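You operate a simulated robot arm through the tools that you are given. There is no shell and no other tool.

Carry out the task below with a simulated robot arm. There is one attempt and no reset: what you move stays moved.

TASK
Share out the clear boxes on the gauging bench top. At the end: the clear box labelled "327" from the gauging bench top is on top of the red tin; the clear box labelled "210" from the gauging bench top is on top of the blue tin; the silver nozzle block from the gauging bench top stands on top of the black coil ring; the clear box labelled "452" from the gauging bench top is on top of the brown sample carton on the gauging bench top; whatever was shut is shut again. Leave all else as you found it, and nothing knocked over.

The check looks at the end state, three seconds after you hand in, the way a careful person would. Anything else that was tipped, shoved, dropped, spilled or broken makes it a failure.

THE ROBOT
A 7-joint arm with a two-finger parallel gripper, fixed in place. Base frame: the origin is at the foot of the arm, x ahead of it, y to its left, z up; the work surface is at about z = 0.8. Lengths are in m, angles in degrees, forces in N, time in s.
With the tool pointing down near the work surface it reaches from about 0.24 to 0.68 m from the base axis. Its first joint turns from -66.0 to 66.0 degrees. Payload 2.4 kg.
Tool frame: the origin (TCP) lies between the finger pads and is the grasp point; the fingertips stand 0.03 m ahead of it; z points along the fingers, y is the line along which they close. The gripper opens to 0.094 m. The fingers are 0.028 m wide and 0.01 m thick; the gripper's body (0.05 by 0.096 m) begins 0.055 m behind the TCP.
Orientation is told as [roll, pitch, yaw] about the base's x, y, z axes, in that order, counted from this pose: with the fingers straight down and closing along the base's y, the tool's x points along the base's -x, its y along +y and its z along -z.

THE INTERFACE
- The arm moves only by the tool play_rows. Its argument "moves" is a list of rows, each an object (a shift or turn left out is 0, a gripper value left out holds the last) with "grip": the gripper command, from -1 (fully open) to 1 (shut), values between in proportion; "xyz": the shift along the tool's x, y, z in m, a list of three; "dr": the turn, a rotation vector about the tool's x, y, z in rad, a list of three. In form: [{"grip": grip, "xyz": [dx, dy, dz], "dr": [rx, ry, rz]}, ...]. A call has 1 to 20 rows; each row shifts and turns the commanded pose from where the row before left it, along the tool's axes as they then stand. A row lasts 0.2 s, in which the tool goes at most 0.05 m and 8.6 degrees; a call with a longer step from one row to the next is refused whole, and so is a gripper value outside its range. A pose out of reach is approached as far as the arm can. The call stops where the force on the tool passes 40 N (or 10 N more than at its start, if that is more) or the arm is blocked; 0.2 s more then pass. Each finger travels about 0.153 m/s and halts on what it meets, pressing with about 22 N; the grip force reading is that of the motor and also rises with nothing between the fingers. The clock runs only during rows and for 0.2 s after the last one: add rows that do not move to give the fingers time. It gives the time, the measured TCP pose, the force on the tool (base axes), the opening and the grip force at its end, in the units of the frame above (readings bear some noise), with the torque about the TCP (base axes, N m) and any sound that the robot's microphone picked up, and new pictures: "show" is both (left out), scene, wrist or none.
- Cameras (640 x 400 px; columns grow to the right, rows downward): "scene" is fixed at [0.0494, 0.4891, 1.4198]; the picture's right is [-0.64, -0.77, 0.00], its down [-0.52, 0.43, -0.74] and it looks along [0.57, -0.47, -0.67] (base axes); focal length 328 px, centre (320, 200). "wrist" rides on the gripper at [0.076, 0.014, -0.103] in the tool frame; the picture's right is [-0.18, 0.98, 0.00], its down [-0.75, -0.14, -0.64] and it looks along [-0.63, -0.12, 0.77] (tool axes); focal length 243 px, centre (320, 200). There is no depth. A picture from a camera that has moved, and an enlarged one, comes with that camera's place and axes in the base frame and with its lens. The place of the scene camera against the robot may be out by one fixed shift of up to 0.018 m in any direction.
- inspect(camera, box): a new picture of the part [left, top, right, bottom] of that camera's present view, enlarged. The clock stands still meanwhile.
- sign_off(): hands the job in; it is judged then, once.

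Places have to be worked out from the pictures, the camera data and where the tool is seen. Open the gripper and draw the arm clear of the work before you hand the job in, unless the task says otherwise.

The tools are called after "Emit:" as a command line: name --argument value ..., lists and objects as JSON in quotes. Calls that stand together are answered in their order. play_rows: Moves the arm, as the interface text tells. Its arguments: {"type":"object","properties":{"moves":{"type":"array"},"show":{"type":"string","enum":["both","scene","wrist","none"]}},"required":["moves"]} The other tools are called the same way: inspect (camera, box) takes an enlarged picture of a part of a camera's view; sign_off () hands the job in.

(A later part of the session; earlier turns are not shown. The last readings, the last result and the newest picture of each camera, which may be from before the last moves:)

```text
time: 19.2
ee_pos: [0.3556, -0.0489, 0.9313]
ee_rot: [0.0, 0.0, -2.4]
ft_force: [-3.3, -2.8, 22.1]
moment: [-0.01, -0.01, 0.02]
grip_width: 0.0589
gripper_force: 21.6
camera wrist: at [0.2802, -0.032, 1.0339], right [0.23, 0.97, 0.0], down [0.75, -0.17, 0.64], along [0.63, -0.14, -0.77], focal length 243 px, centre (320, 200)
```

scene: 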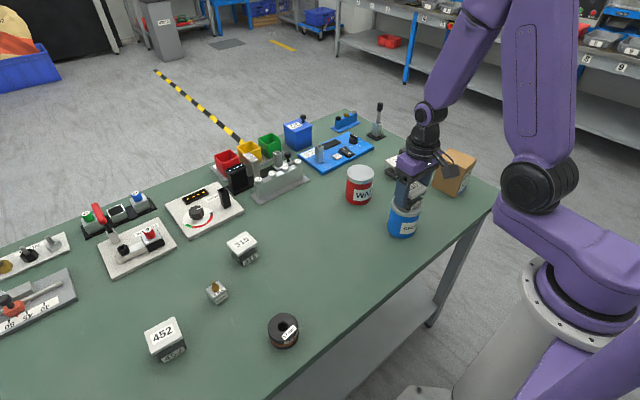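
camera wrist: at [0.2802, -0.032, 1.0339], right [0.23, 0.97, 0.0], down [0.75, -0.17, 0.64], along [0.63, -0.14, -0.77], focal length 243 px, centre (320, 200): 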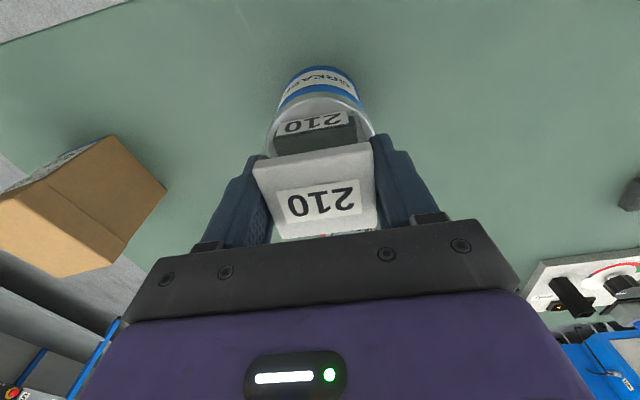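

It touched down at TCP z ≈ 0.931 with 22 N. I'll ease up 1 mm, then open gradually.

Emit:
play_rows --moves '[{"grip": 1, "xyz": [0, 0, -0.001]}, {"grip": 1}, {"grip": -0.3}, {"grip": -0.45}, {"grip": -0.7}, {"grip": -1}, {"grip": -1}]' --show "both"

Emit:
inspect --camera "scene" --box '[370, 150, 450, 230]'

Emit:
inspect --camera "wrist" --box '[230, 40, 420, 250]'

```text
time: 20.8
ee_pos: [0.3562, -0.0491, 0.931]
ee_rot: [-0.1, 0.1, -2.3]
ft_force: [0.5, -0.5, 0.3]
moment: [0.0, -0.01, -0.03]
grip_width: 0.0939
gripper_force: 0.0
camera wrist: at [0.2804, -0.0319, 1.0347], right [0.23, 0.97, 0.0], down [0.75, -0.17, 0.64], along [0.63, -0.14, -0.77], focal length 243 px, centre (320, 200)
```

scene: 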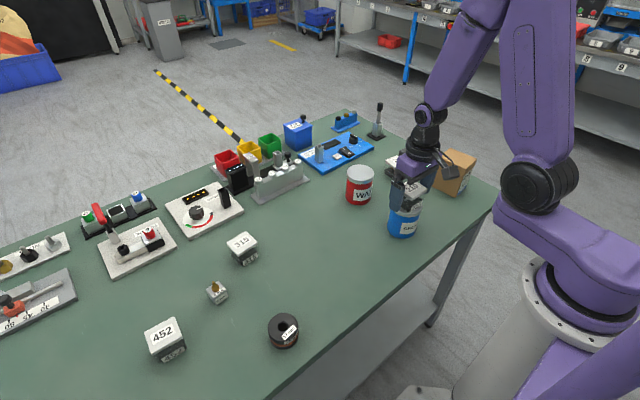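
wrist: 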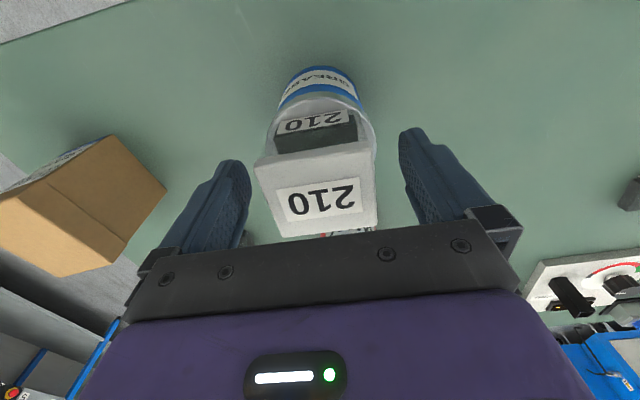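

```text
5.00 times, centred on (410, 190) of scene
camera zoom: at [0.0494, 0.4891, 1.4198], right [-0.64, -0.77, 0.0], down [-0.52, 0.43, -0.74], along [0.57, -0.47, -0.67], focal length 1641 px, centre (-130, 250)
```

zoom: 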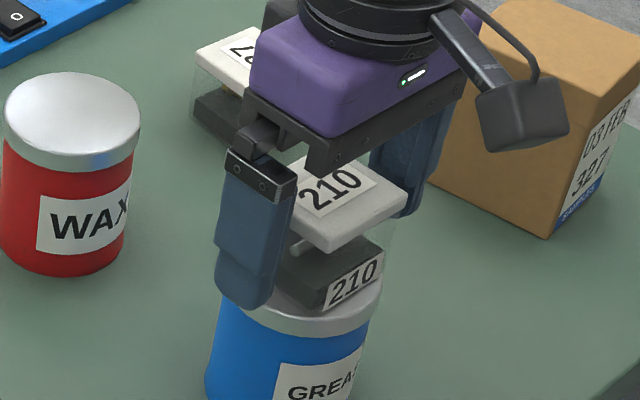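

```text
1.90 times, centred on (325, 145) of wrist
camera zoom: at [0.2804, -0.0319, 1.0347], right [0.23, 0.97, 0.0], down [0.75, -0.17, 0.64], along [0.63, -0.14, -0.77], focal length 462 px, centre (310, 305)
```

zoom: 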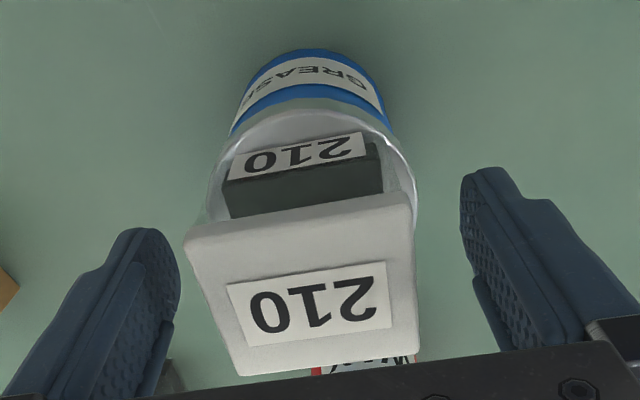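

Box 210 stands level on the blue tin. I'll go straight up, then move over box 327 and turn to its angle.

Emit:
play_rows --moves '[{"grip": -1, "xyz": [0, 0, -0.02]}, {"xyz": [0, 0, -0.035]}, {"xyz": [0, 0, -0.035]}, {"xyz": [0, 0, -0.03]}, {"xyz": [-0.0284, -0.0257, 0]}, {"xyz": [-0.0284, -0.0257, 0]}, {"xyz": [-0.0284, -0.0257, 0]}, {"xyz": [-0.0284, -0.0257, 0]}, {"xyz": [-0.0284, -0.0257, 0]}, {"xyz": [-0.0284, -0.0257, 0]}, {"dr": [0, 0, 0.072]}, {"xyz": [0, 0, 0.035]}, {"xyz": [0, 0, 0.035]}, {"xyz": [0, 0, 0.03]}, {}]' --show "both"

Emit:
inspect --camera "scene" --box '[350, 150, 450, 250]'

Emit:
inspect --camera "wrist" --box '[260, 70, 400, 180]'

```text
time: 24.0
ee_pos: [0.5177, -0.2113, 0.9515]
ee_rot: [0.0, 0.1, -6.5]
ft_force: [0.1, -0.5, 0.4]
moment: [0.02, -0.03, -0.02]
grip_width: 0.094
gripper_force: 0.0
camera wrist: at [0.4445, -0.1876, 1.0544], right [0.29, 0.96, 0.0], down [0.73, -0.23, 0.64], along [0.61, -0.19, -0.77], focal length 243 px, centre (320, 200)
```

scene: 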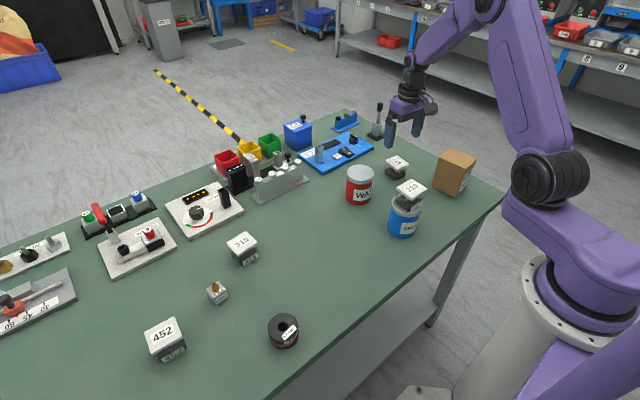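
wrist: 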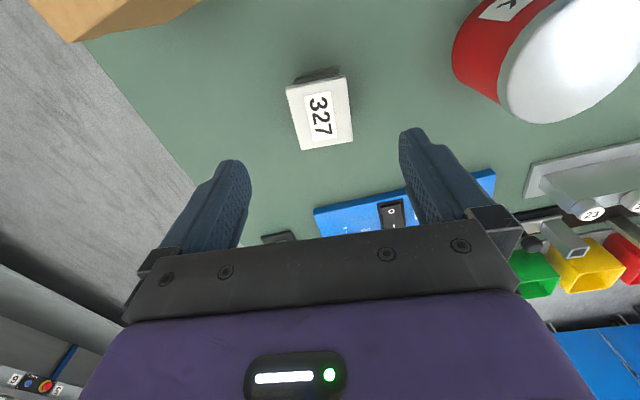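

```text
4.00 times, centred on (400, 200) of scene
camera zoom: at [0.0494, 0.4891, 1.4198], right [-0.64, -0.77, 0.0], down [-0.52, 0.43, -0.74], along [0.57, -0.47, -0.67], focal length 1312 px, centre (0, 200)
```

zoom: 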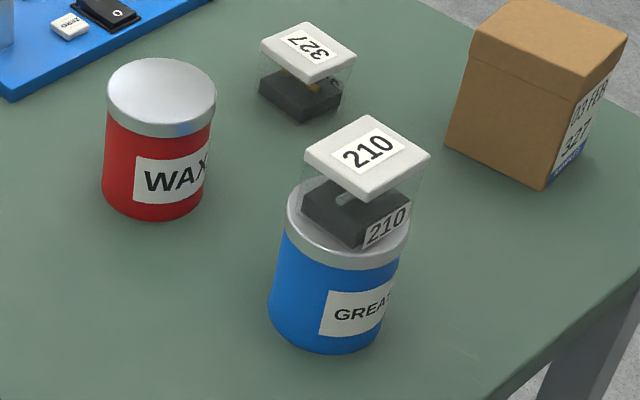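

```text
3.64 times, centred on (330, 125) of wrist
camera zoom: at [0.4445, -0.1876, 1.0544], right [0.29, 0.96, 0.0], down [0.73, -0.23, 0.64], along [0.61, -0.19, -0.77], focal length 882 px, centre (284, 473)
```

zoom: 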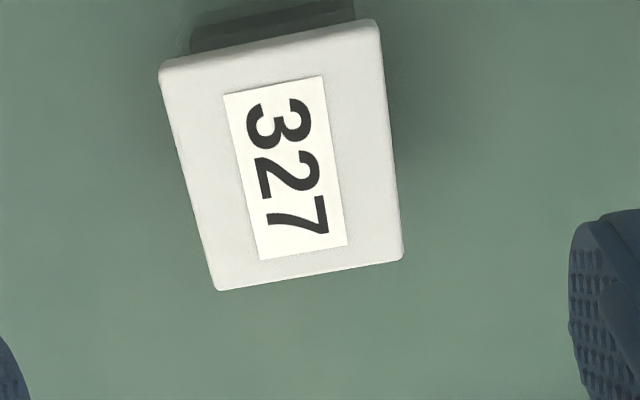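

Box 210 rests on the blue tin. Box 327's lid measures at (0.5203, -0.2103), so I'm making a small correction and descending around it.

Emit:
play_rows --moves '[{"grip": -1, "xyz": [-0.0025, 0.0013, 0.02]}, {"xyz": [0, 0, 0.03]}, {"xyz": [0, 0, 0.03]}, {"xyz": [0, 0, 0.015]}, {"xyz": [0, 0, 0.01]}, {"xyz": [0, 0, 0.005]}, {}]' --show "wrist"

```text
time: 25.6
ee_pos: [0.5229, -0.2089, 0.8415]
ee_rot: [-0.1, 0.1, -6.6]
ft_force: [0.4, -0.3, 0.2]
moment: [-0.02, -0.02, 0.0]
grip_width: 0.0942
gripper_force: 0.2
camera wrist: at [0.4482, -0.1866, 0.9446], right [0.29, 0.96, 0.0], down [0.73, -0.23, 0.64], along [0.61, -0.19, -0.77], focal length 243 px, centre (320, 200)
```

wrist: 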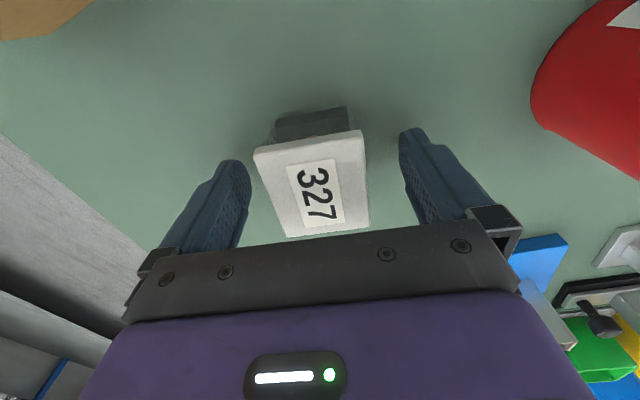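

The pads flank box 327 cleanly, so I'm closing and test-lifting by a small amount.

Emit:
play_rows --moves '[{"grip": 1}, {"grip": 1}, {"grip": 1}, {"grip": 1}, {"xyz": [0, 0, -0.004]}, {"xyz": [0, 0, -0.004]}, {"xyz": [0, 0, -0.004]}, {}]' --show "both"

Emit:
inspect --camera "wrist" --box '[230, 90, 430, 250]'

Emit:
inspect --camera "scene" --box '[360, 110, 440, 190]'

```text
time: 27.4
ee_pos: [0.5229, -0.2104, 0.8525]
ee_rot: [0.0, 0.0, -6.4]
ft_force: [0.5, -0.1, -0.6]
moment: [0.0, 0.01, 0.04]
grip_width: 0.0526
gripper_force: 21.3
camera wrist: at [0.4482, -0.1862, 0.9565], right [0.29, 0.96, 0.0], down [0.73, -0.23, 0.64], along [0.61, -0.19, -0.77], focal length 243 px, centre (320, 200)
```

scene: 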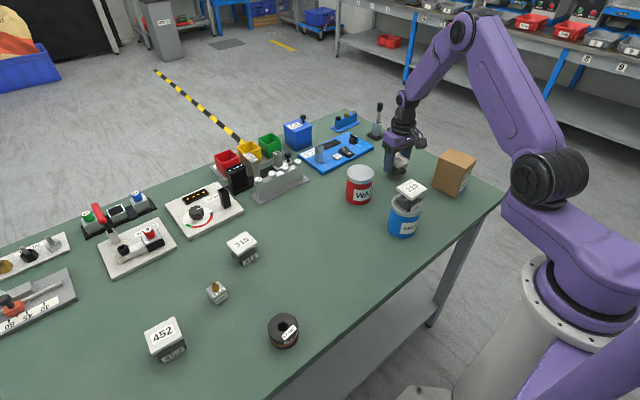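
wrist: 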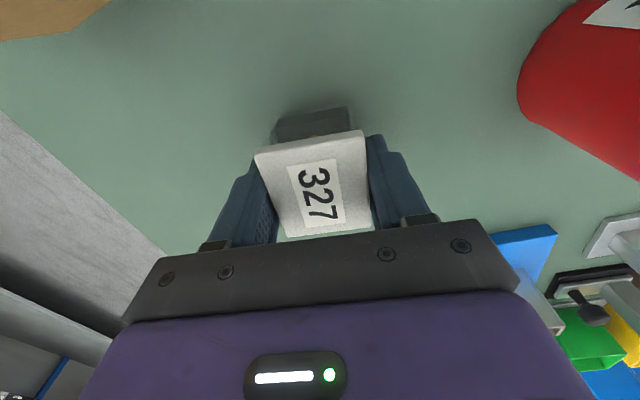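

```text
2.50 times, centred on (330, 170) of wrist
camera zoom: at [0.4482, -0.1862, 0.9565], right [0.29, 0.96, 0.0], down [0.73, -0.23, 0.64], along [0.61, -0.19, -0.77], focal length 606 px, centre (295, 275)
```

zoom: 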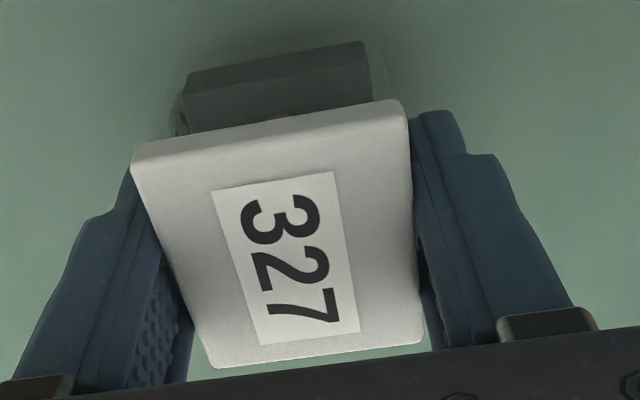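

```text
5.00 times, centred on (400, 150) of scene
camera zoom: at [0.0494, 0.4891, 1.4198], right [-0.64, -0.77, 0.0], down [-0.52, 0.43, -0.74], along [0.57, -0.47, -0.67], focal length 1641 px, centre (-80, 450)
```

zoom: 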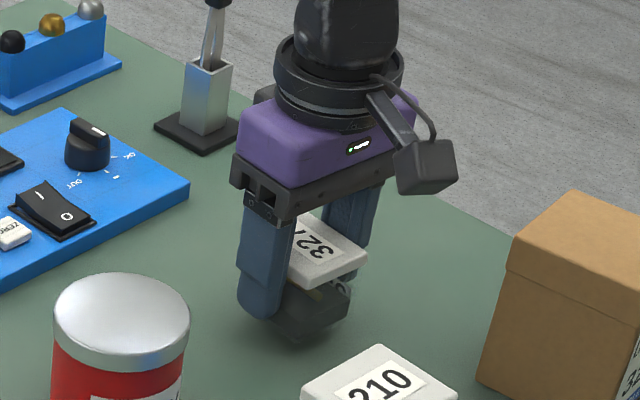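

Box 327 came up whole. I'll raise it and carry it over the red tin at (0.516, -0.050).

Emit:
play_rows --moves '[{"grip": 1, "xyz": [0, 0, -0.02]}, {"xyz": [0, 0, -0.035]}, {"xyz": [0, 0, -0.04]}, {"xyz": [0, 0, -0.04]}, {"xyz": [0.0039, 0.0264, 0]}, {"xyz": [0.0039, 0.0264, 0]}, {"xyz": [0.0039, 0.0264, 0]}, {"xyz": [0.0039, 0.0264, 0]}, {"xyz": [0.0039, 0.0264, 0]}, {"xyz": [0.0039, 0.0264, 0]}, {}, {}]' --show "both"

Emit:
inspect --camera "wrist" --box '[250, 40, 400, 160]'

Emit:
inspect --camera "scene" --box '[310, 100, 430, 220]'

```text
time: 30.0
ee_pos: [0.5185, -0.0487, 0.9892]
ee_rot: [-0.1, 0.0, -6.6]
ft_force: [0.3, -0.2, -0.5]
moment: [0.02, 0.0, 0.0]
grip_width: 0.053
gripper_force: 21.9
camera wrist: at [0.4435, -0.0258, 1.0918], right [0.29, 0.96, 0.0], down [0.73, -0.23, 0.64], along [0.61, -0.19, -0.77], focal length 243 px, centre (320, 200)
```

scene: 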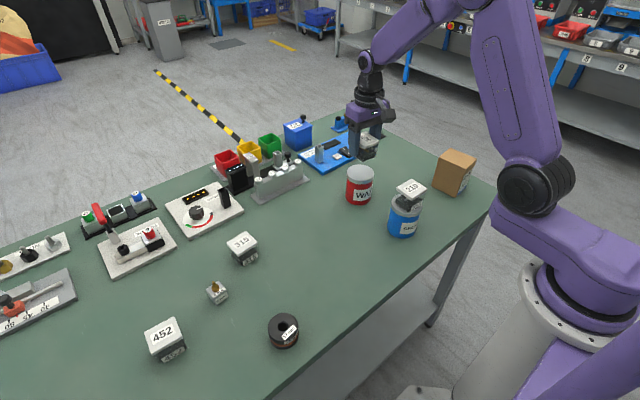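
wrist: 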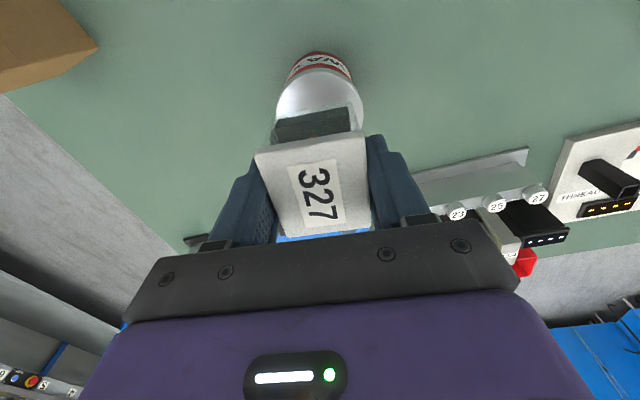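

```text
3.33 times, centred on (325, 100) of wrist
camera zoom: at [0.4435, -0.0258, 1.0918], right [0.29, 0.96, 0.0], down [0.73, -0.23, 0.64], along [0.61, -0.19, -0.77], focal length 809 px, centre (303, 533)
```

zoom: 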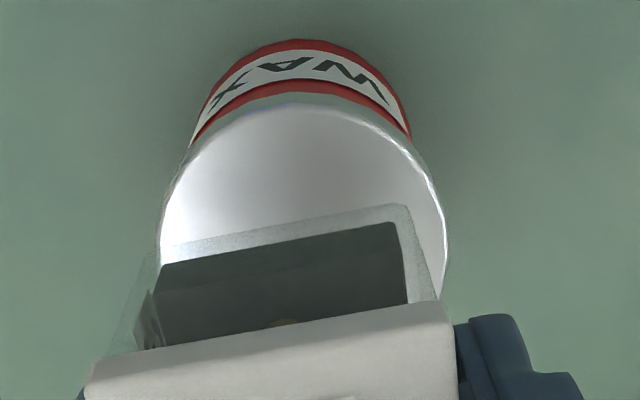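

```text
3.33 times, centred on (370, 160) of scene
camera zoom: at [0.0494, 0.4891, 1.4198], right [-0.64, -0.77, 0.0], down [-0.52, 0.43, -0.74], along [0.57, -0.47, -0.67], focal length 1094 px, centre (153, 333)
```

zoom: 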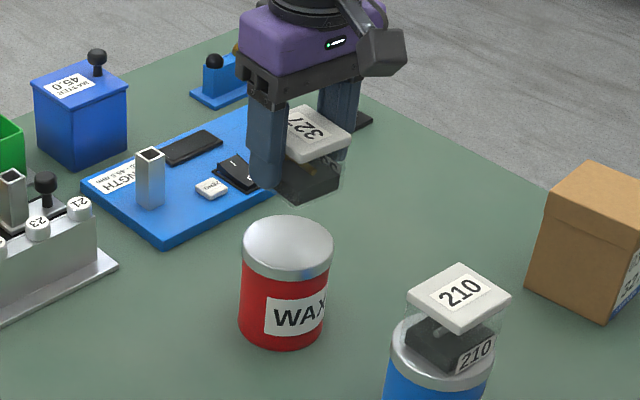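

It lines up with the red tin to within a couple of mm. I'll lower it to just above contact, then go on in 1 mm steps.

Emit:
play_rows --moves '[{"grip": 1, "xyz": [0.001, 0, 0.02]}, {"xyz": [0, 0, 0.015]}, {"xyz": [0, 0, 0.01]}, {"xyz": [0, 0, 0.007]}, {}]' --show "both"

Emit:
inspect --camera "scene" --box '[320, 130, 400, 210]'

Emit:
play_rows --moves '[{"grip": 1, "xyz": [0, 0, 0.001]}, {"xyz": [0, 0, 0.001]}, {}]' --show "none"

```text
time: 31.2
ee_pos: [0.5179, -0.0485, 0.9364]
ee_rot: [0.0, -0.1, -6.5]
ft_force: [0.0, -0.3, -0.6]
moment: [-0.03, 0.01, -0.02]
grip_width: 0.0528
gripper_force: 21.9
camera wrist: at [0.4421, -0.0261, 1.0394], right [0.29, 0.96, 0.0], down [0.73, -0.23, 0.64], along [0.61, -0.19, -0.77], focal length 243 px, centre (320, 200)
```

scene: 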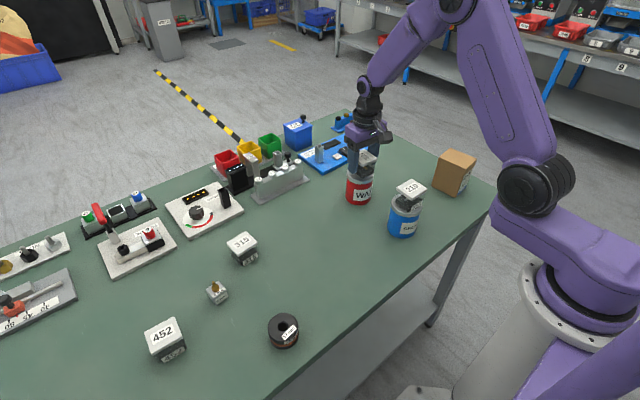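
wrist: 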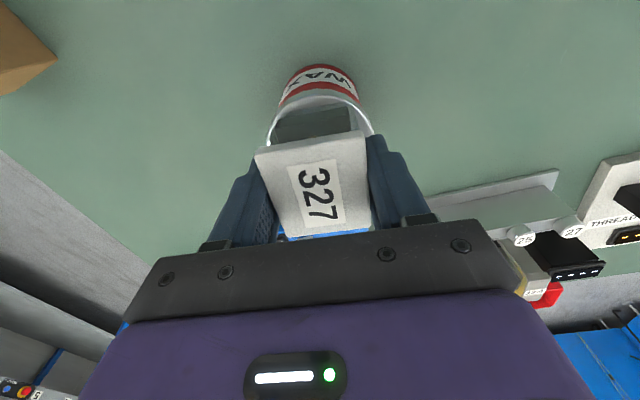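

```text
5.00 times, centred on (360, 170) of scene
camera zoom: at [0.0494, 0.4891, 1.4198], right [-0.64, -0.77, 0.0], down [-0.52, 0.43, -0.74], along [0.57, -0.47, -0.67], focal length 1641 px, centre (120, 350)
```

zoom: 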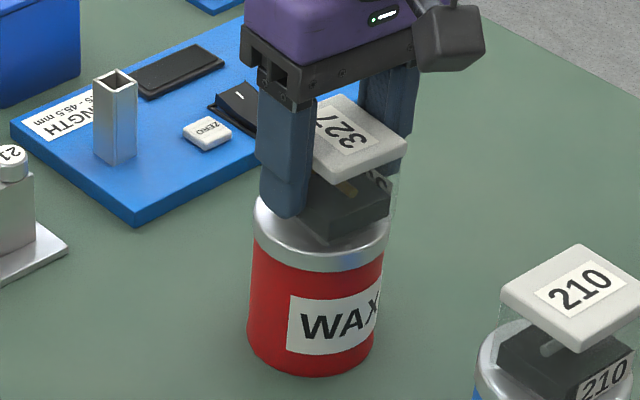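

```text
time: 32.0
ee_pos: [0.5154, -0.0483, 0.9338]
ee_rot: [0.0, 0.0, -6.4]
ft_force: [-1.1, 0.2, -1.3]
moment: [0.01, 0.01, -0.01]
grip_width: 0.0528
gripper_force: 22.0
```

Emit:
inspect --camera "wrist" --box '[250, 60, 400, 160]'

Emit:
inspect --camera "scene" --box '[340, 150, 400, 200]'

```text
4.00 times, centred on (325, 110) of wrist
camera zoom: at [0.4418, -0.026, 1.0376], right [0.29, 0.96, 0.0], down [0.73, -0.23, 0.64], along [0.61, -0.19, -0.77], focal length 970 px, centre (300, 560)
```

zoom: 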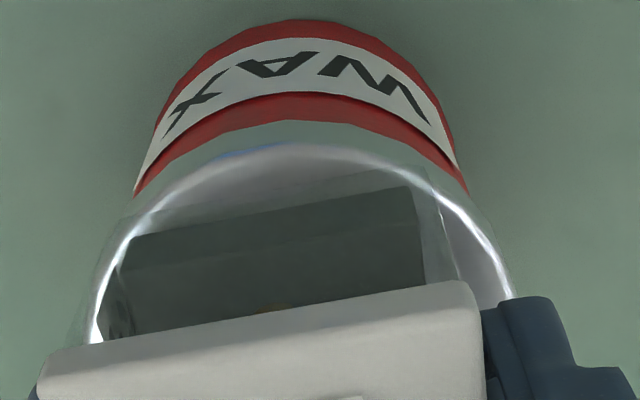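

```text
8.00 times, centred on (370, 175) of scene
camera zoom: at [0.0494, 0.4891, 1.4198], right [-0.64, -0.77, 0.0], down [-0.52, 0.43, -0.74], along [0.57, -0.47, -0.67], focal length 2625 px, centre (-80, 400)
```

zoom: 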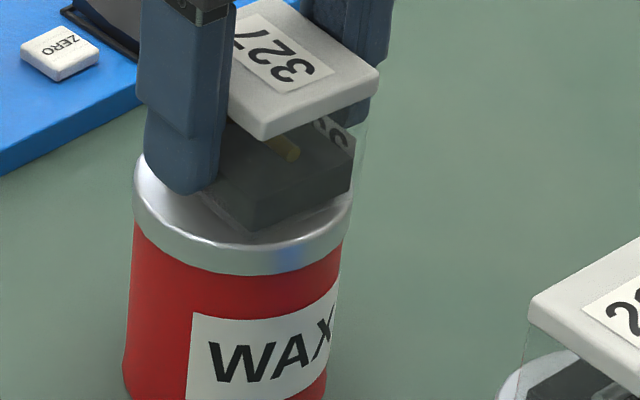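

The box is about 3 mm too far toward me on the tin. I'll shift it slightly before lowering the last millimetres.

Emit:
play_rows --moves '[{"grip": 1, "xyz": [-0.0028, 0.0023, -0.001]}, {}, {"xyz": [0, 0, 0.001]}, {"xyz": [0, 0, 0.001]}, {}]' --show "none"

Emit:
play_rows --moves '[{"grip": 1, "xyz": [0, 0, 0.001]}, {}]' --show "none"

```text
time: 33.2
ee_pos: [0.5196, -0.0471, 0.934]
ee_rot: [-0.1, 0.0, -6.5]
ft_force: [-1.7, 1.5, -0.5]
moment: [0.02, -0.03, 0.01]
grip_width: 0.0528
gripper_force: 21.5
```

```text
time: 33.8
ee_pos: [0.5176, -0.0483, 0.9322]
ee_rot: [0.0, 0.0, -6.4]
ft_force: [-0.4, 0.3, 0.0]
moment: [0.04, 0.03, 0.01]
grip_width: 0.053
gripper_force: 21.8
```

No contact yet at z ≈ 0.932, so I'm continuing down in 1 mm steps.

Emit:
play_rows --moves '[{"grip": 1, "xyz": [0, 0, 0.001]}, {}]' --show "none"

```text
time: 34.4
ee_pos: [0.5186, -0.0486, 0.9315]
ee_rot: [0.1, -0.2, -6.5]
ft_force: [-1.4, 0.0, 8.3]
moment: [0.1, 0.07, 0.0]
grip_width: 0.0528
gripper_force: 21.8
```

It touched gently at 8 N. Opening gradually and checking.

Emit:
play_rows --moves '[{"grip": 1}, {"grip": -0.18}, {"grip": -0.35}, {"grip": -0.65}, {"grip": -1}, {"grip": -1}, {"xyz": [0, 0, -0.02]}, {"xyz": [0, 0, -0.035]}, {"xyz": [0, 0, -0.035]}, {"xyz": [0, 0, -0.035]}, {}]' --show "both"

Emit:
inspect --camera "scene" --box '[320, 140, 440, 250]'

Emit:
inspect --camera "wrist" --box '[250, 40, 400, 180]'

```text
time: 36.8
ee_pos: [0.5203, -0.0482, 1.0567]
ee_rot: [0.0, -0.1, -6.6]
ft_force: [-0.5, 0.5, -0.5]
moment: [-0.02, 0.02, 0.0]
grip_width: 0.0936
gripper_force: 0.0
camera wrist: at [0.4473, -0.0242, 1.1602], right [0.29, 0.96, 0.0], down [0.73, -0.23, 0.64], along [0.61, -0.19, -0.77], focal length 243 px, centre (320, 200)
```

scene: 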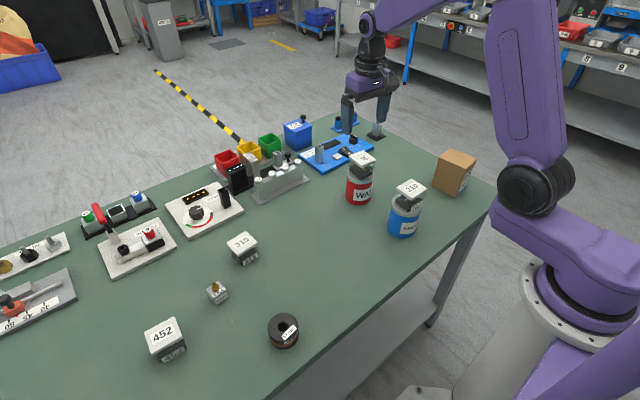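
wrist: 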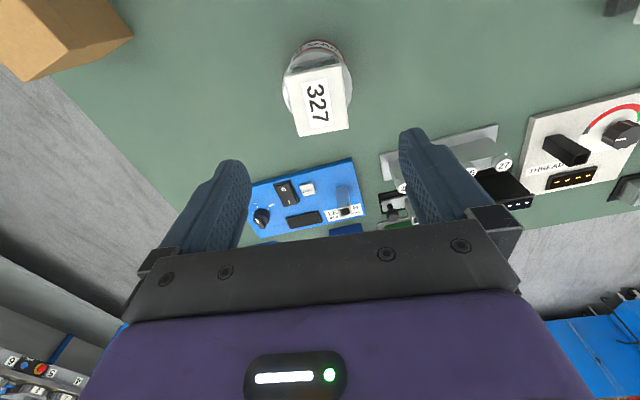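

```text
3.64 times, centred on (380, 195) of scene
camera zoom: at [0.0494, 0.4891, 1.4198], right [-0.64, -0.77, 0.0], down [-0.52, 0.43, -0.74], along [0.57, -0.47, -0.67], focal length 1193 px, centre (102, 218)
```

zoom: 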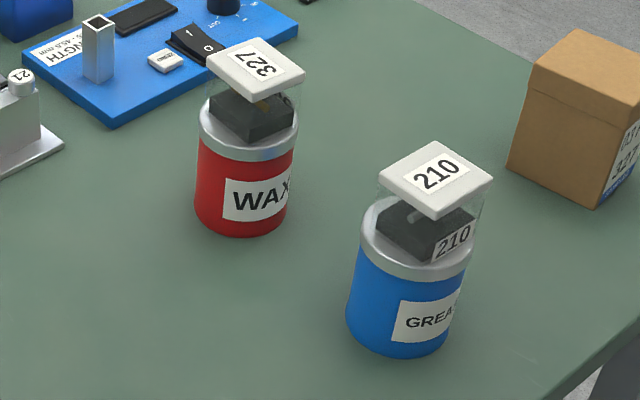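

```text
2.86 times, centred on (325, 110) of wrist
camera zoom: at [0.4473, -0.0242, 1.1602], right [0.29, 0.96, 0.0], down [0.73, -0.23, 0.64], along [0.61, -0.19, -0.77], focal length 693 px, centre (306, 457)
```

zoom: 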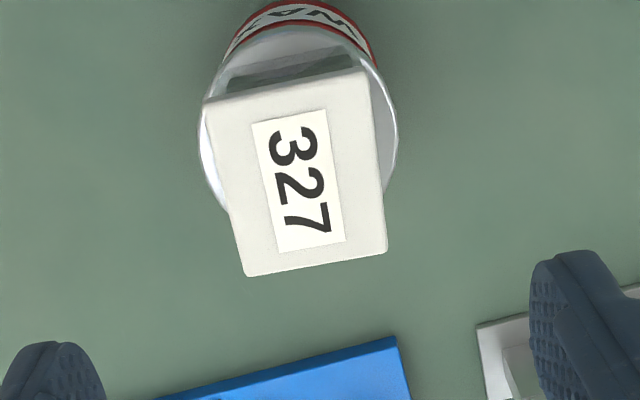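

Both boxes rest well on their tins. Next is the nozzle block at about (0.479, 0.410): I'll travel there at height and turn to +3°.

Emit:
play_rows --moves '[{"grip": -1, "xyz": [0.01, 0.0398, 0]}, {"xyz": [0.01, 0.0398, 0]}, {"xyz": [0.01, 0.0398, 0]}, {"xyz": [0.01, 0.0398, 0]}, {"xyz": [0.01, 0.0398, 0]}, {"xyz": [0.01, 0.0398, 0]}, {"xyz": [0.01, 0.0398, 0]}, {"xyz": [0.01, 0.0398, 0]}, {"xyz": [0.01, 0.0398, 0]}, {"xyz": [0.01, 0.0398, 0]}, {"xyz": [0.01, 0.0398, 0]}, {"dr": [0, 0, -0.0855]}, {"dr": [0, 0, -0.0855]}, {"xyz": [0, 0, 0.04]}, {"xyz": [0, 0, 0.04]}, {}]' --show "both"

Emit:
inspect --camera "wrist" --box '[270, 60, 390, 160]'

```text
time: 40.2
ee_pos: [0.4577, 0.3987, 0.9761]
ee_rot: [0.0, 0.0, 3.3]
ft_force: [0.1, 1.3, 0.4]
moment: [0.01, 0.01, -0.04]
grip_width: 0.0939
gripper_force: 0.0
camera wrist: at [0.3816, 0.4095, 1.0791], right [0.13, 0.99, 0.0], down [0.76, -0.1, 0.64], along [0.64, -0.08, -0.77], focal length 243 px, centre (320, 200)
```

scene: 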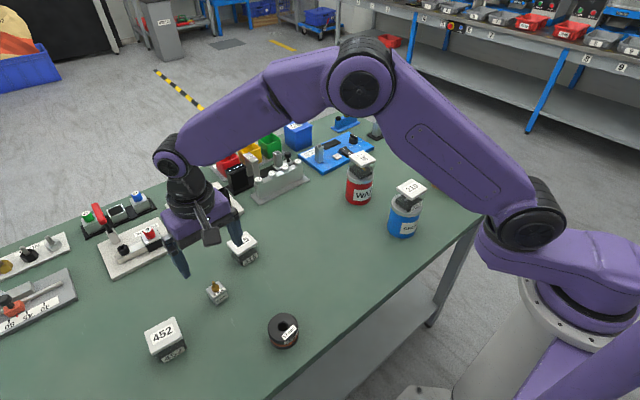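
wrist: 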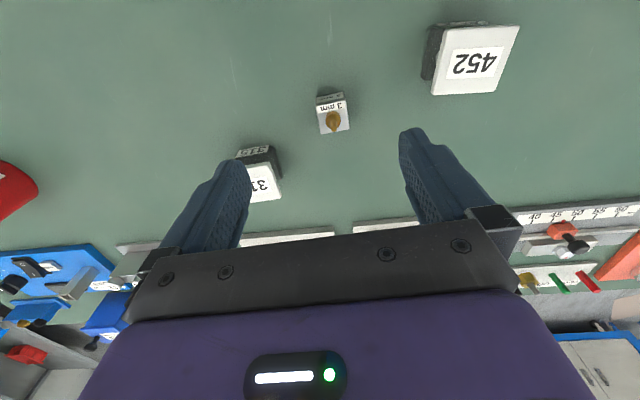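

```text
4.00 times, centred on (330, 110) of wrist
camera zoom: at [0.3816, 0.4095, 1.0791], right [0.13, 0.99, 0.0], down [0.76, -0.1, 0.64], along [0.64, -0.08, -0.77], focal length 970 px, centre (280, 560)
```

zoom: 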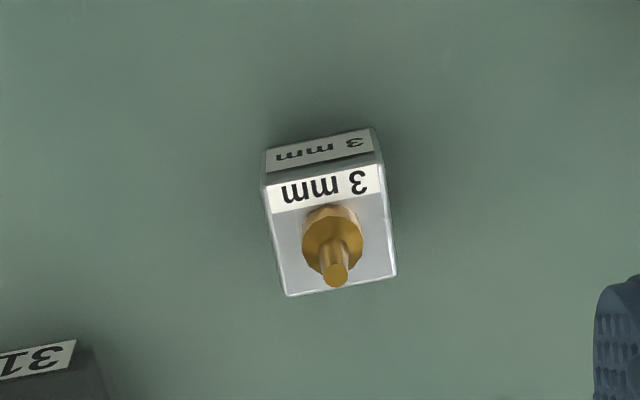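

The block measures at (0.479, 0.411), with its top at 0.83 and its yaw at about 4.6°. I'll align with it and descend to about 25 mm above grasp height to check.

Emit:
play_rows --moves '[{"grip": -1, "xyz": [-0.0216, 0.0096, 0.02]}, {"dr": [0, 0, -0.0227]}, {"xyz": [0, 0, 0.03]}, {"xyz": [0, 0, 0.03]}, {"xyz": [0, 0, 0.03]}, {}]' --show "wrist"

Emit:
inspect --camera "wrist" --box '[230, 90, 430, 250]'

```text
time: 41.6
ee_pos: [0.4791, 0.4105, 0.8669]
ee_rot: [0.0, 0.0, 4.6]
ft_force: [0.5, -0.4, 0.6]
moment: [-0.01, -0.01, 0.02]
grip_width: 0.094
gripper_force: 0.1
camera wrist: at [0.4021, 0.4193, 0.9698], right [0.11, 0.99, 0.0], down [0.76, -0.08, 0.64], along [0.64, -0.07, -0.77], focal length 243 px, centre (320, 200)
```

wrist: 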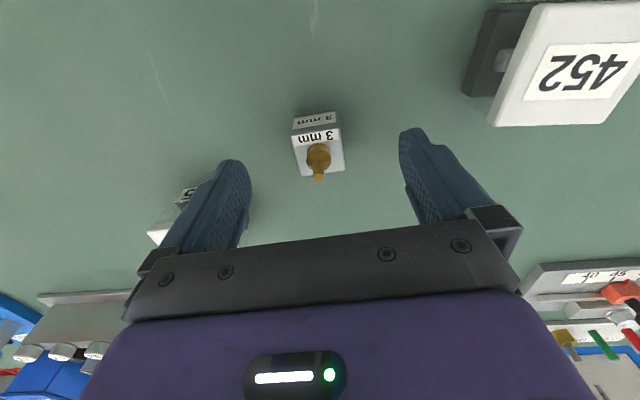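

```text
2.50 times, centred on (330, 170) of wrist
camera zoom: at [0.4021, 0.4193, 0.9698], right [0.11, 0.99, 0.0], down [0.76, -0.08, 0.64], along [0.64, -0.07, -0.77], focal length 606 px, centre (295, 275)
```

zoom: 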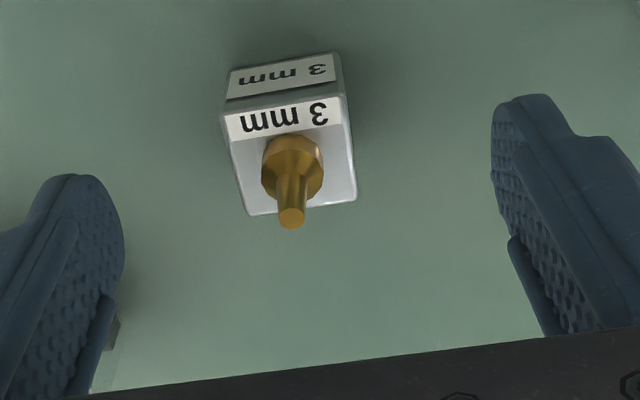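

The block is centred between the fingers, so I'm descending to z ≈ 0.836 and closing.

Emit:
play_rows --moves '[{"grip": -1, "xyz": [0, 0, 0.015]}, {"xyz": [0, 0, 0.01]}, {"xyz": [0, 0, 0.006]}, {}, {"grip": -0.2}, {"grip": 0.2}, {"grip": 1}, {"grip": 1}, {"grip": 1}]' --show "both"

Emit:
inspect --camera "wrist" --box '[230, 90, 430, 250]'

```text
time: 43.6
ee_pos: [0.4795, 0.4101, 0.8349]
ee_rot: [0.0, 0.0, 4.6]
ft_force: [0.6, -0.1, -1.2]
moment: [0.03, 0.02, -0.02]
grip_width: 0.0314
gripper_force: 21.6
camera wrist: at [0.4026, 0.4196, 0.9386], right [0.11, 0.99, 0.0], down [0.76, -0.08, 0.64], along [0.64, -0.07, -0.77], focal length 243 px, centre (320, 200)
```

scene: 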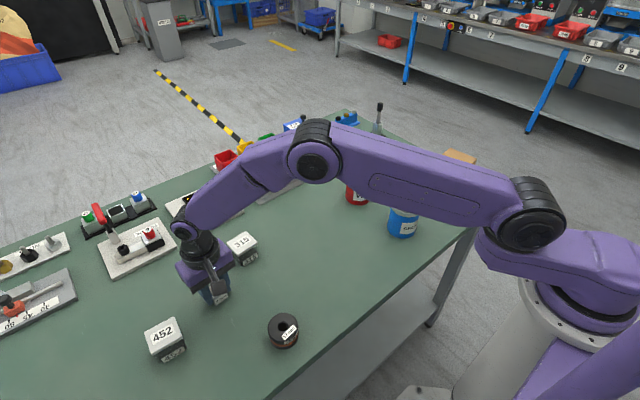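
wrist: 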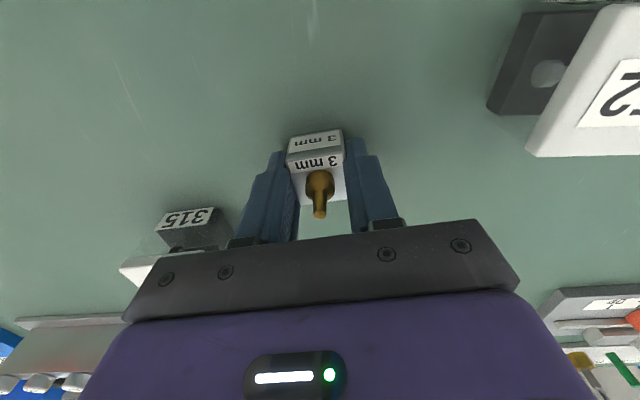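

```text
2.50 times, centred on (330, 170) of wrist
camera zoom: at [0.4026, 0.4196, 0.9386], right [0.11, 0.99, 0.0], down [0.76, -0.08, 0.64], along [0.64, -0.07, -0.77], focal length 606 px, centre (295, 275)
```

zoom: 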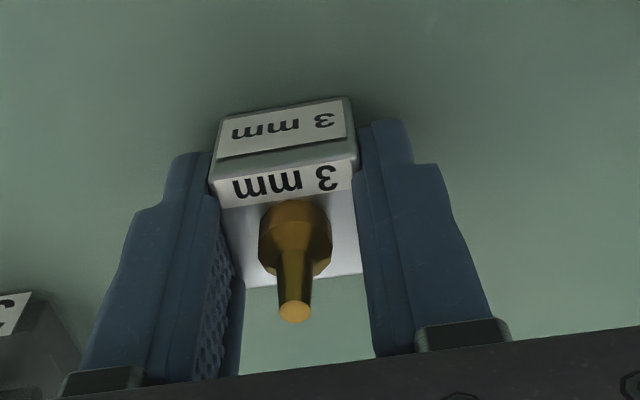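

The block is gripped at 0.031 m. I'll lift it and carry it over the coil ring.

Emit:
play_rows --moves '[{"grip": 1, "xyz": [0, 0, -0.01]}, {"xyz": [0, 0, -0.025]}, {"xyz": [0, 0, -0.03]}, {"xyz": [0, 0, -0.03]}, {"xyz": [0.0327, -0.0096, 0]}, {"xyz": [0.0327, -0.0096, 0]}, {"xyz": [0.0327, -0.0096, 0]}, {"xyz": [0.0327, -0.0096, 0]}, {"xyz": [0.0327, -0.0096, 0]}, {}, {}]' --show "both"

Emit:
inspect --camera "wrist" --box '[250, 40, 400, 180]'

Emit:
inspect --camera "scene" --box '[230, 250, 350, 370]'

```text
time: 46.0
ee_pos: [0.3206, 0.3484, 0.9299]
ee_rot: [-0.1, 0.0, 4.7]
ft_force: [-0.4, 0.2, -1.0]
moment: [0.0, 0.02, -0.01]
grip_width: 0.0313
gripper_force: 22.0
camera wrist: at [0.2438, 0.3568, 1.0334], right [0.1, 0.99, 0.0], down [0.76, -0.08, 0.64], along [0.64, -0.07, -0.77], focal length 243 px, centre (320, 200)
```

scene: 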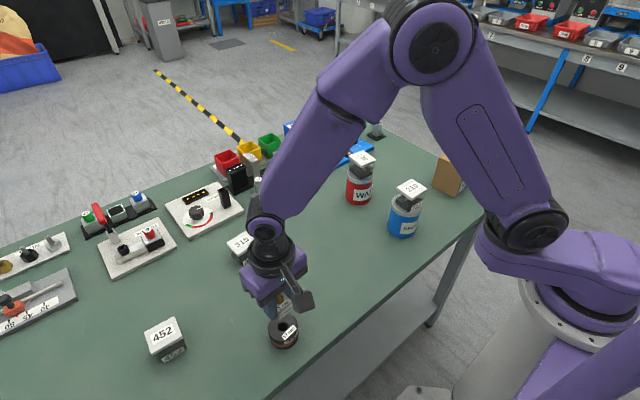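
wrist: 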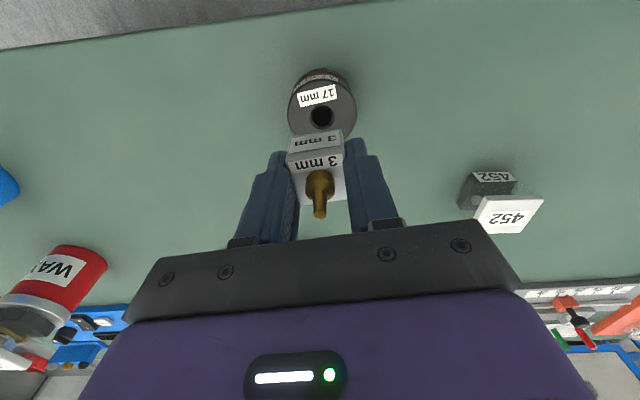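

```text
2.86 times, centred on (325, 110) of wrist
camera zoom: at [0.2438, 0.3568, 1.0334], right [0.1, 0.99, 0.0], down [0.76, -0.08, 0.64], along [0.64, -0.07, -0.77], focal length 693 px, centre (306, 457)
```

zoom: 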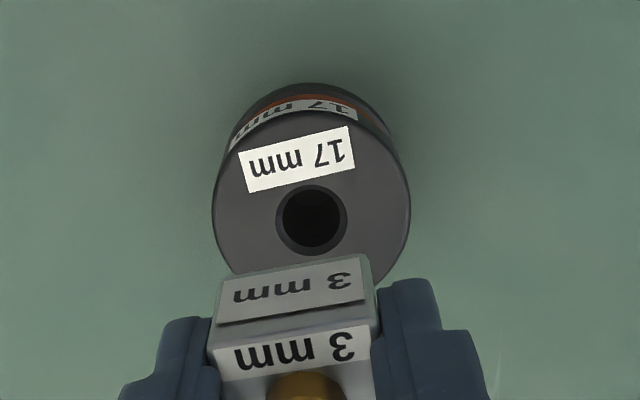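

```text
3.33 times, centred on (290, 310) of scene
camera zoom: at [0.0494, 0.4891, 1.4197], right [-0.64, -0.77, 0.0], down [-0.52, 0.43, -0.74], along [0.57, -0.47, -0.67], focal length 1094 px, centre (420, -167)
```

zoom: 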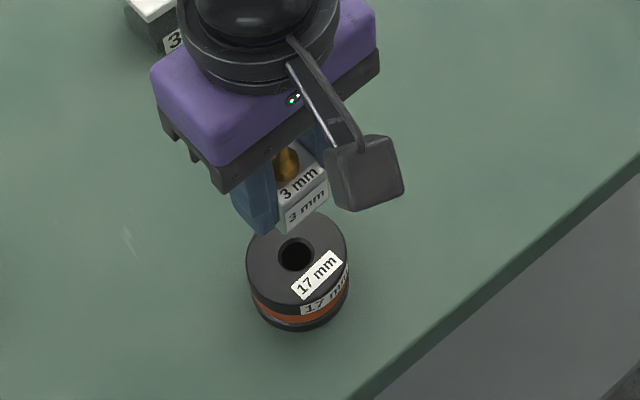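

The coil ring's top is at (0.3202, 0.3505, 0.835), and the block is within 2 mm of its centre. I'll trim y and lower to just above contact.

Emit:
play_rows --moves '[{"grip": 1, "xyz": [0.0003, 0.0016, 0.015]}, {"xyz": [0, 0, 0.015]}, {"xyz": [0, 0, 0.01]}, {"xyz": [0, 0, 0.01]}, {"xyz": [0, 0, 0.004]}, {}]' --show "both"

Emit:
inspect --camera "wrist" --box '[250, 60, 400, 220]'

Emit:
inspect --camera "scene" --box '[240, 270, 340, 370]'

```text
time: 47.4
ee_pos: [0.322, 0.3516, 0.8768]
ee_rot: [0.0, 0.0, 4.6]
ft_force: [-0.9, -0.3, -0.9]
moment: [0.01, 0.01, -0.01]
grip_width: 0.0314
gripper_force: 21.9
camera wrist: at [0.2441, 0.3603, 0.9794], right [0.11, 0.99, 0.0], down [0.76, -0.08, 0.64], along [0.64, -0.07, -0.77], focal length 243 px, centre (320, 200)
```

scene: 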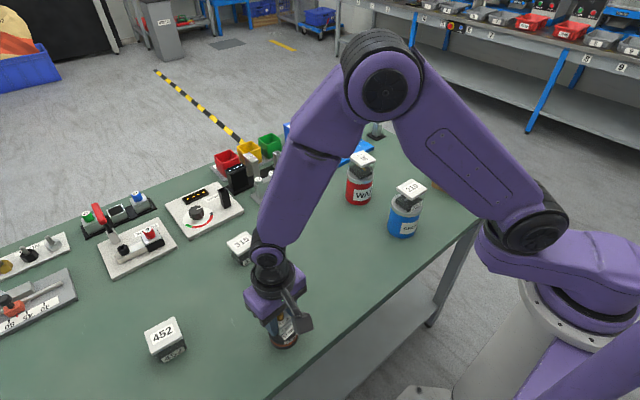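
wrist: 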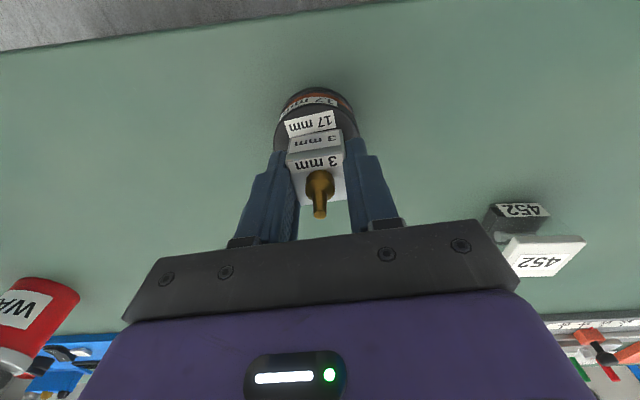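

```text
2.50 times, centred on (325, 140) of wrist
camera zoom: at [0.2441, 0.3603, 0.9794], right [0.11, 0.99, 0.0], down [0.76, -0.08, 0.64], along [0.64, -0.07, -0.77], focal length 606 px, centre (308, 350)
```

zoom: 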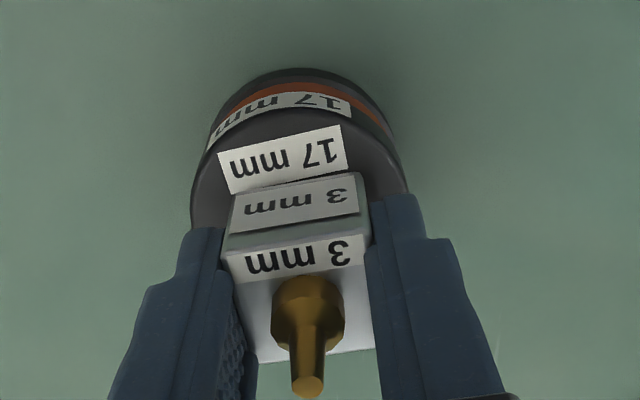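

```text
4.00 times, centred on (290, 320) of scene
camera zoom: at [0.0494, 0.4891, 1.4197], right [-0.64, -0.77, 0.0], down [-0.52, 0.43, -0.74], along [0.57, -0.47, -0.67], focal length 1312 px, centre (440, -280)
```

zoom: 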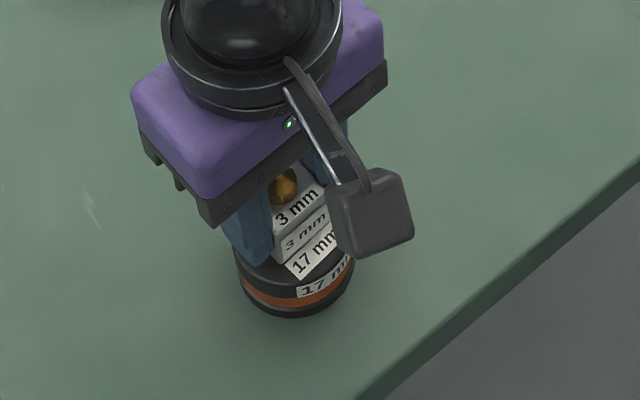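

The block looks centred over the ring, so I'm lowering in small steps while watching the force.

Emit:
play_rows --moves '[{"grip": 1, "xyz": [0, 0, 0.0015]}, {"xyz": [0, 0, 0.0015]}, {"xyz": [0, 0, 0.001]}, {}]' --show "none"

Emit:
play_rows --moves '[{"grip": 1, "xyz": [0, 0, 0.001]}, {}]' --show "none"

```text
time: 48.4
ee_pos: [0.3206, 0.3522, 0.8722]
ee_rot: [0.0, 0.0, 4.6]
ft_force: [0.4, 0.7, -1.1]
moment: [0.02, 0.0, -0.02]
grip_width: 0.0313
gripper_force: 21.9
```

```text
time: 49.0
ee_pos: [0.3213, 0.3515, 0.8718]
ee_rot: [-0.1, 0.0, 4.6]
ft_force: [-0.9, 0.3, -1.1]
moment: [0.0, 0.01, 0.03]
grip_width: 0.0313
gripper_force: 21.7
```

No contact yet, so I'm continuing down.

Emit:
play_rows --moves '[{"grip": 1, "xyz": [0, 0, 0.001]}, {}]' --show "none"

Emit:
play_rows --moves '[{"grip": 1, "xyz": [0, 0, 0.001]}, {}]' --show "wrist"

```text
time: 49.6
ee_pos: [0.3199, 0.352, 0.8716]
ee_rot: [0.2, -0.1, 4.5]
ft_force: [-0.7, -1.4, 14.2]
moment: [-0.09, 0.12, 0.02]
grip_width: 0.0315
gripper_force: 21.7
```

```text
time: 50.2
ee_pos: [0.3211, 0.3534, 0.8704]
ee_rot: [0.1, 0.0, 4.5]
ft_force: [-4.7, -2.8, 35.8]
moment: [-0.21, 0.22, -0.03]
grip_width: 0.0316
gripper_force: 22.1
camera wrist: at [0.2431, 0.3604, 0.9739], right [0.1, 0.99, 0.0], down [0.76, -0.08, 0.64], along [0.64, -0.07, -0.77], focal length 243 px, centre (320, 200)
```

wrist: 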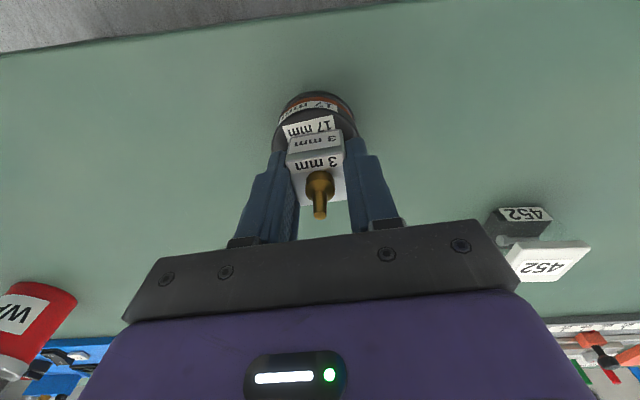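

Contact is made. I'll back off 1.5 mm to relieve the pressure, then open slowly.

Emit:
play_rows --moves '[{"grip": 1, "xyz": [0, 0, -0.0015]}, {}, {}]' --show "none"

Emit:
play_rows --moves '[{"grip": 0.3}, {"grip": 0.25}, {"grip": 0.15}, {"grip": 0.0}, {"grip": -0.3}, {"grip": -0.3}]' --show "both"

Emit:
inspect --camera "wrist" --box '[250, 60, 400, 220]'

```text
time: 51.0
ee_pos: [0.321, 0.3528, 0.8715]
ee_rot: [0.1, -0.1, 4.6]
ft_force: [0.7, 4.6, 10.3]
moment: [0.15, -0.07, -0.01]
grip_width: 0.0315
gripper_force: 22.2
```

```text
time: 52.4
ee_pos: [0.3202, 0.351, 0.87]
ee_rot: [0.0, 0.0, 4.5]
ft_force: [0.1, -0.2, 0.3]
moment: [-0.02, -0.03, -0.02]
grip_width: 0.0611
gripper_force: 0.1
camera wrist: at [0.2432, 0.3602, 0.9742], right [0.11, 0.99, 0.0], down [0.76, -0.08, 0.64], along [0.64, -0.07, -0.77], focal length 243 px, centre (320, 200)
```

scene: 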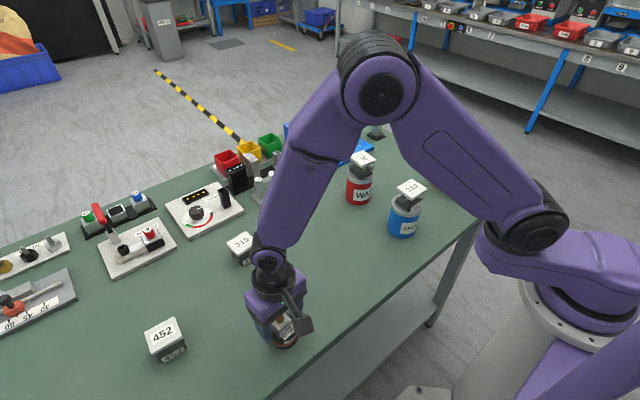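
wrist: 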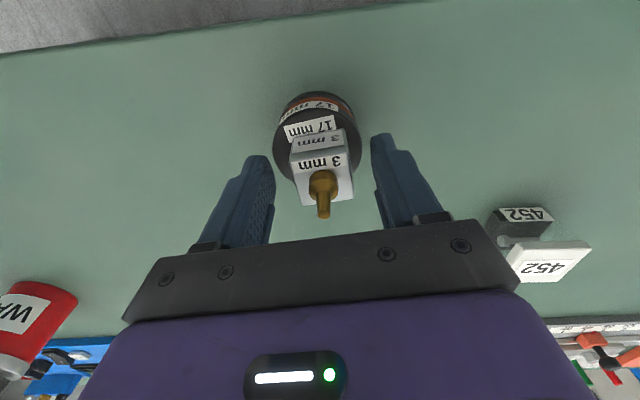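

```text
2.50 times, centred on (325, 140) of wrist
camera zoom: at [0.2432, 0.3602, 0.9742], right [0.11, 0.99, 0.0], down [0.76, -0.08, 0.64], along [0.64, -0.07, -0.77], focal length 606 px, centre (308, 350)
```

zoom: 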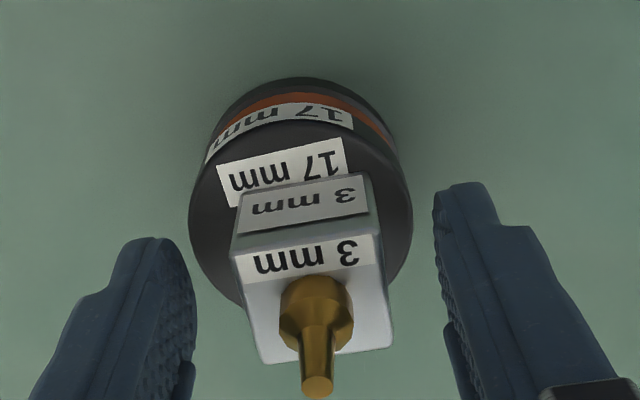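

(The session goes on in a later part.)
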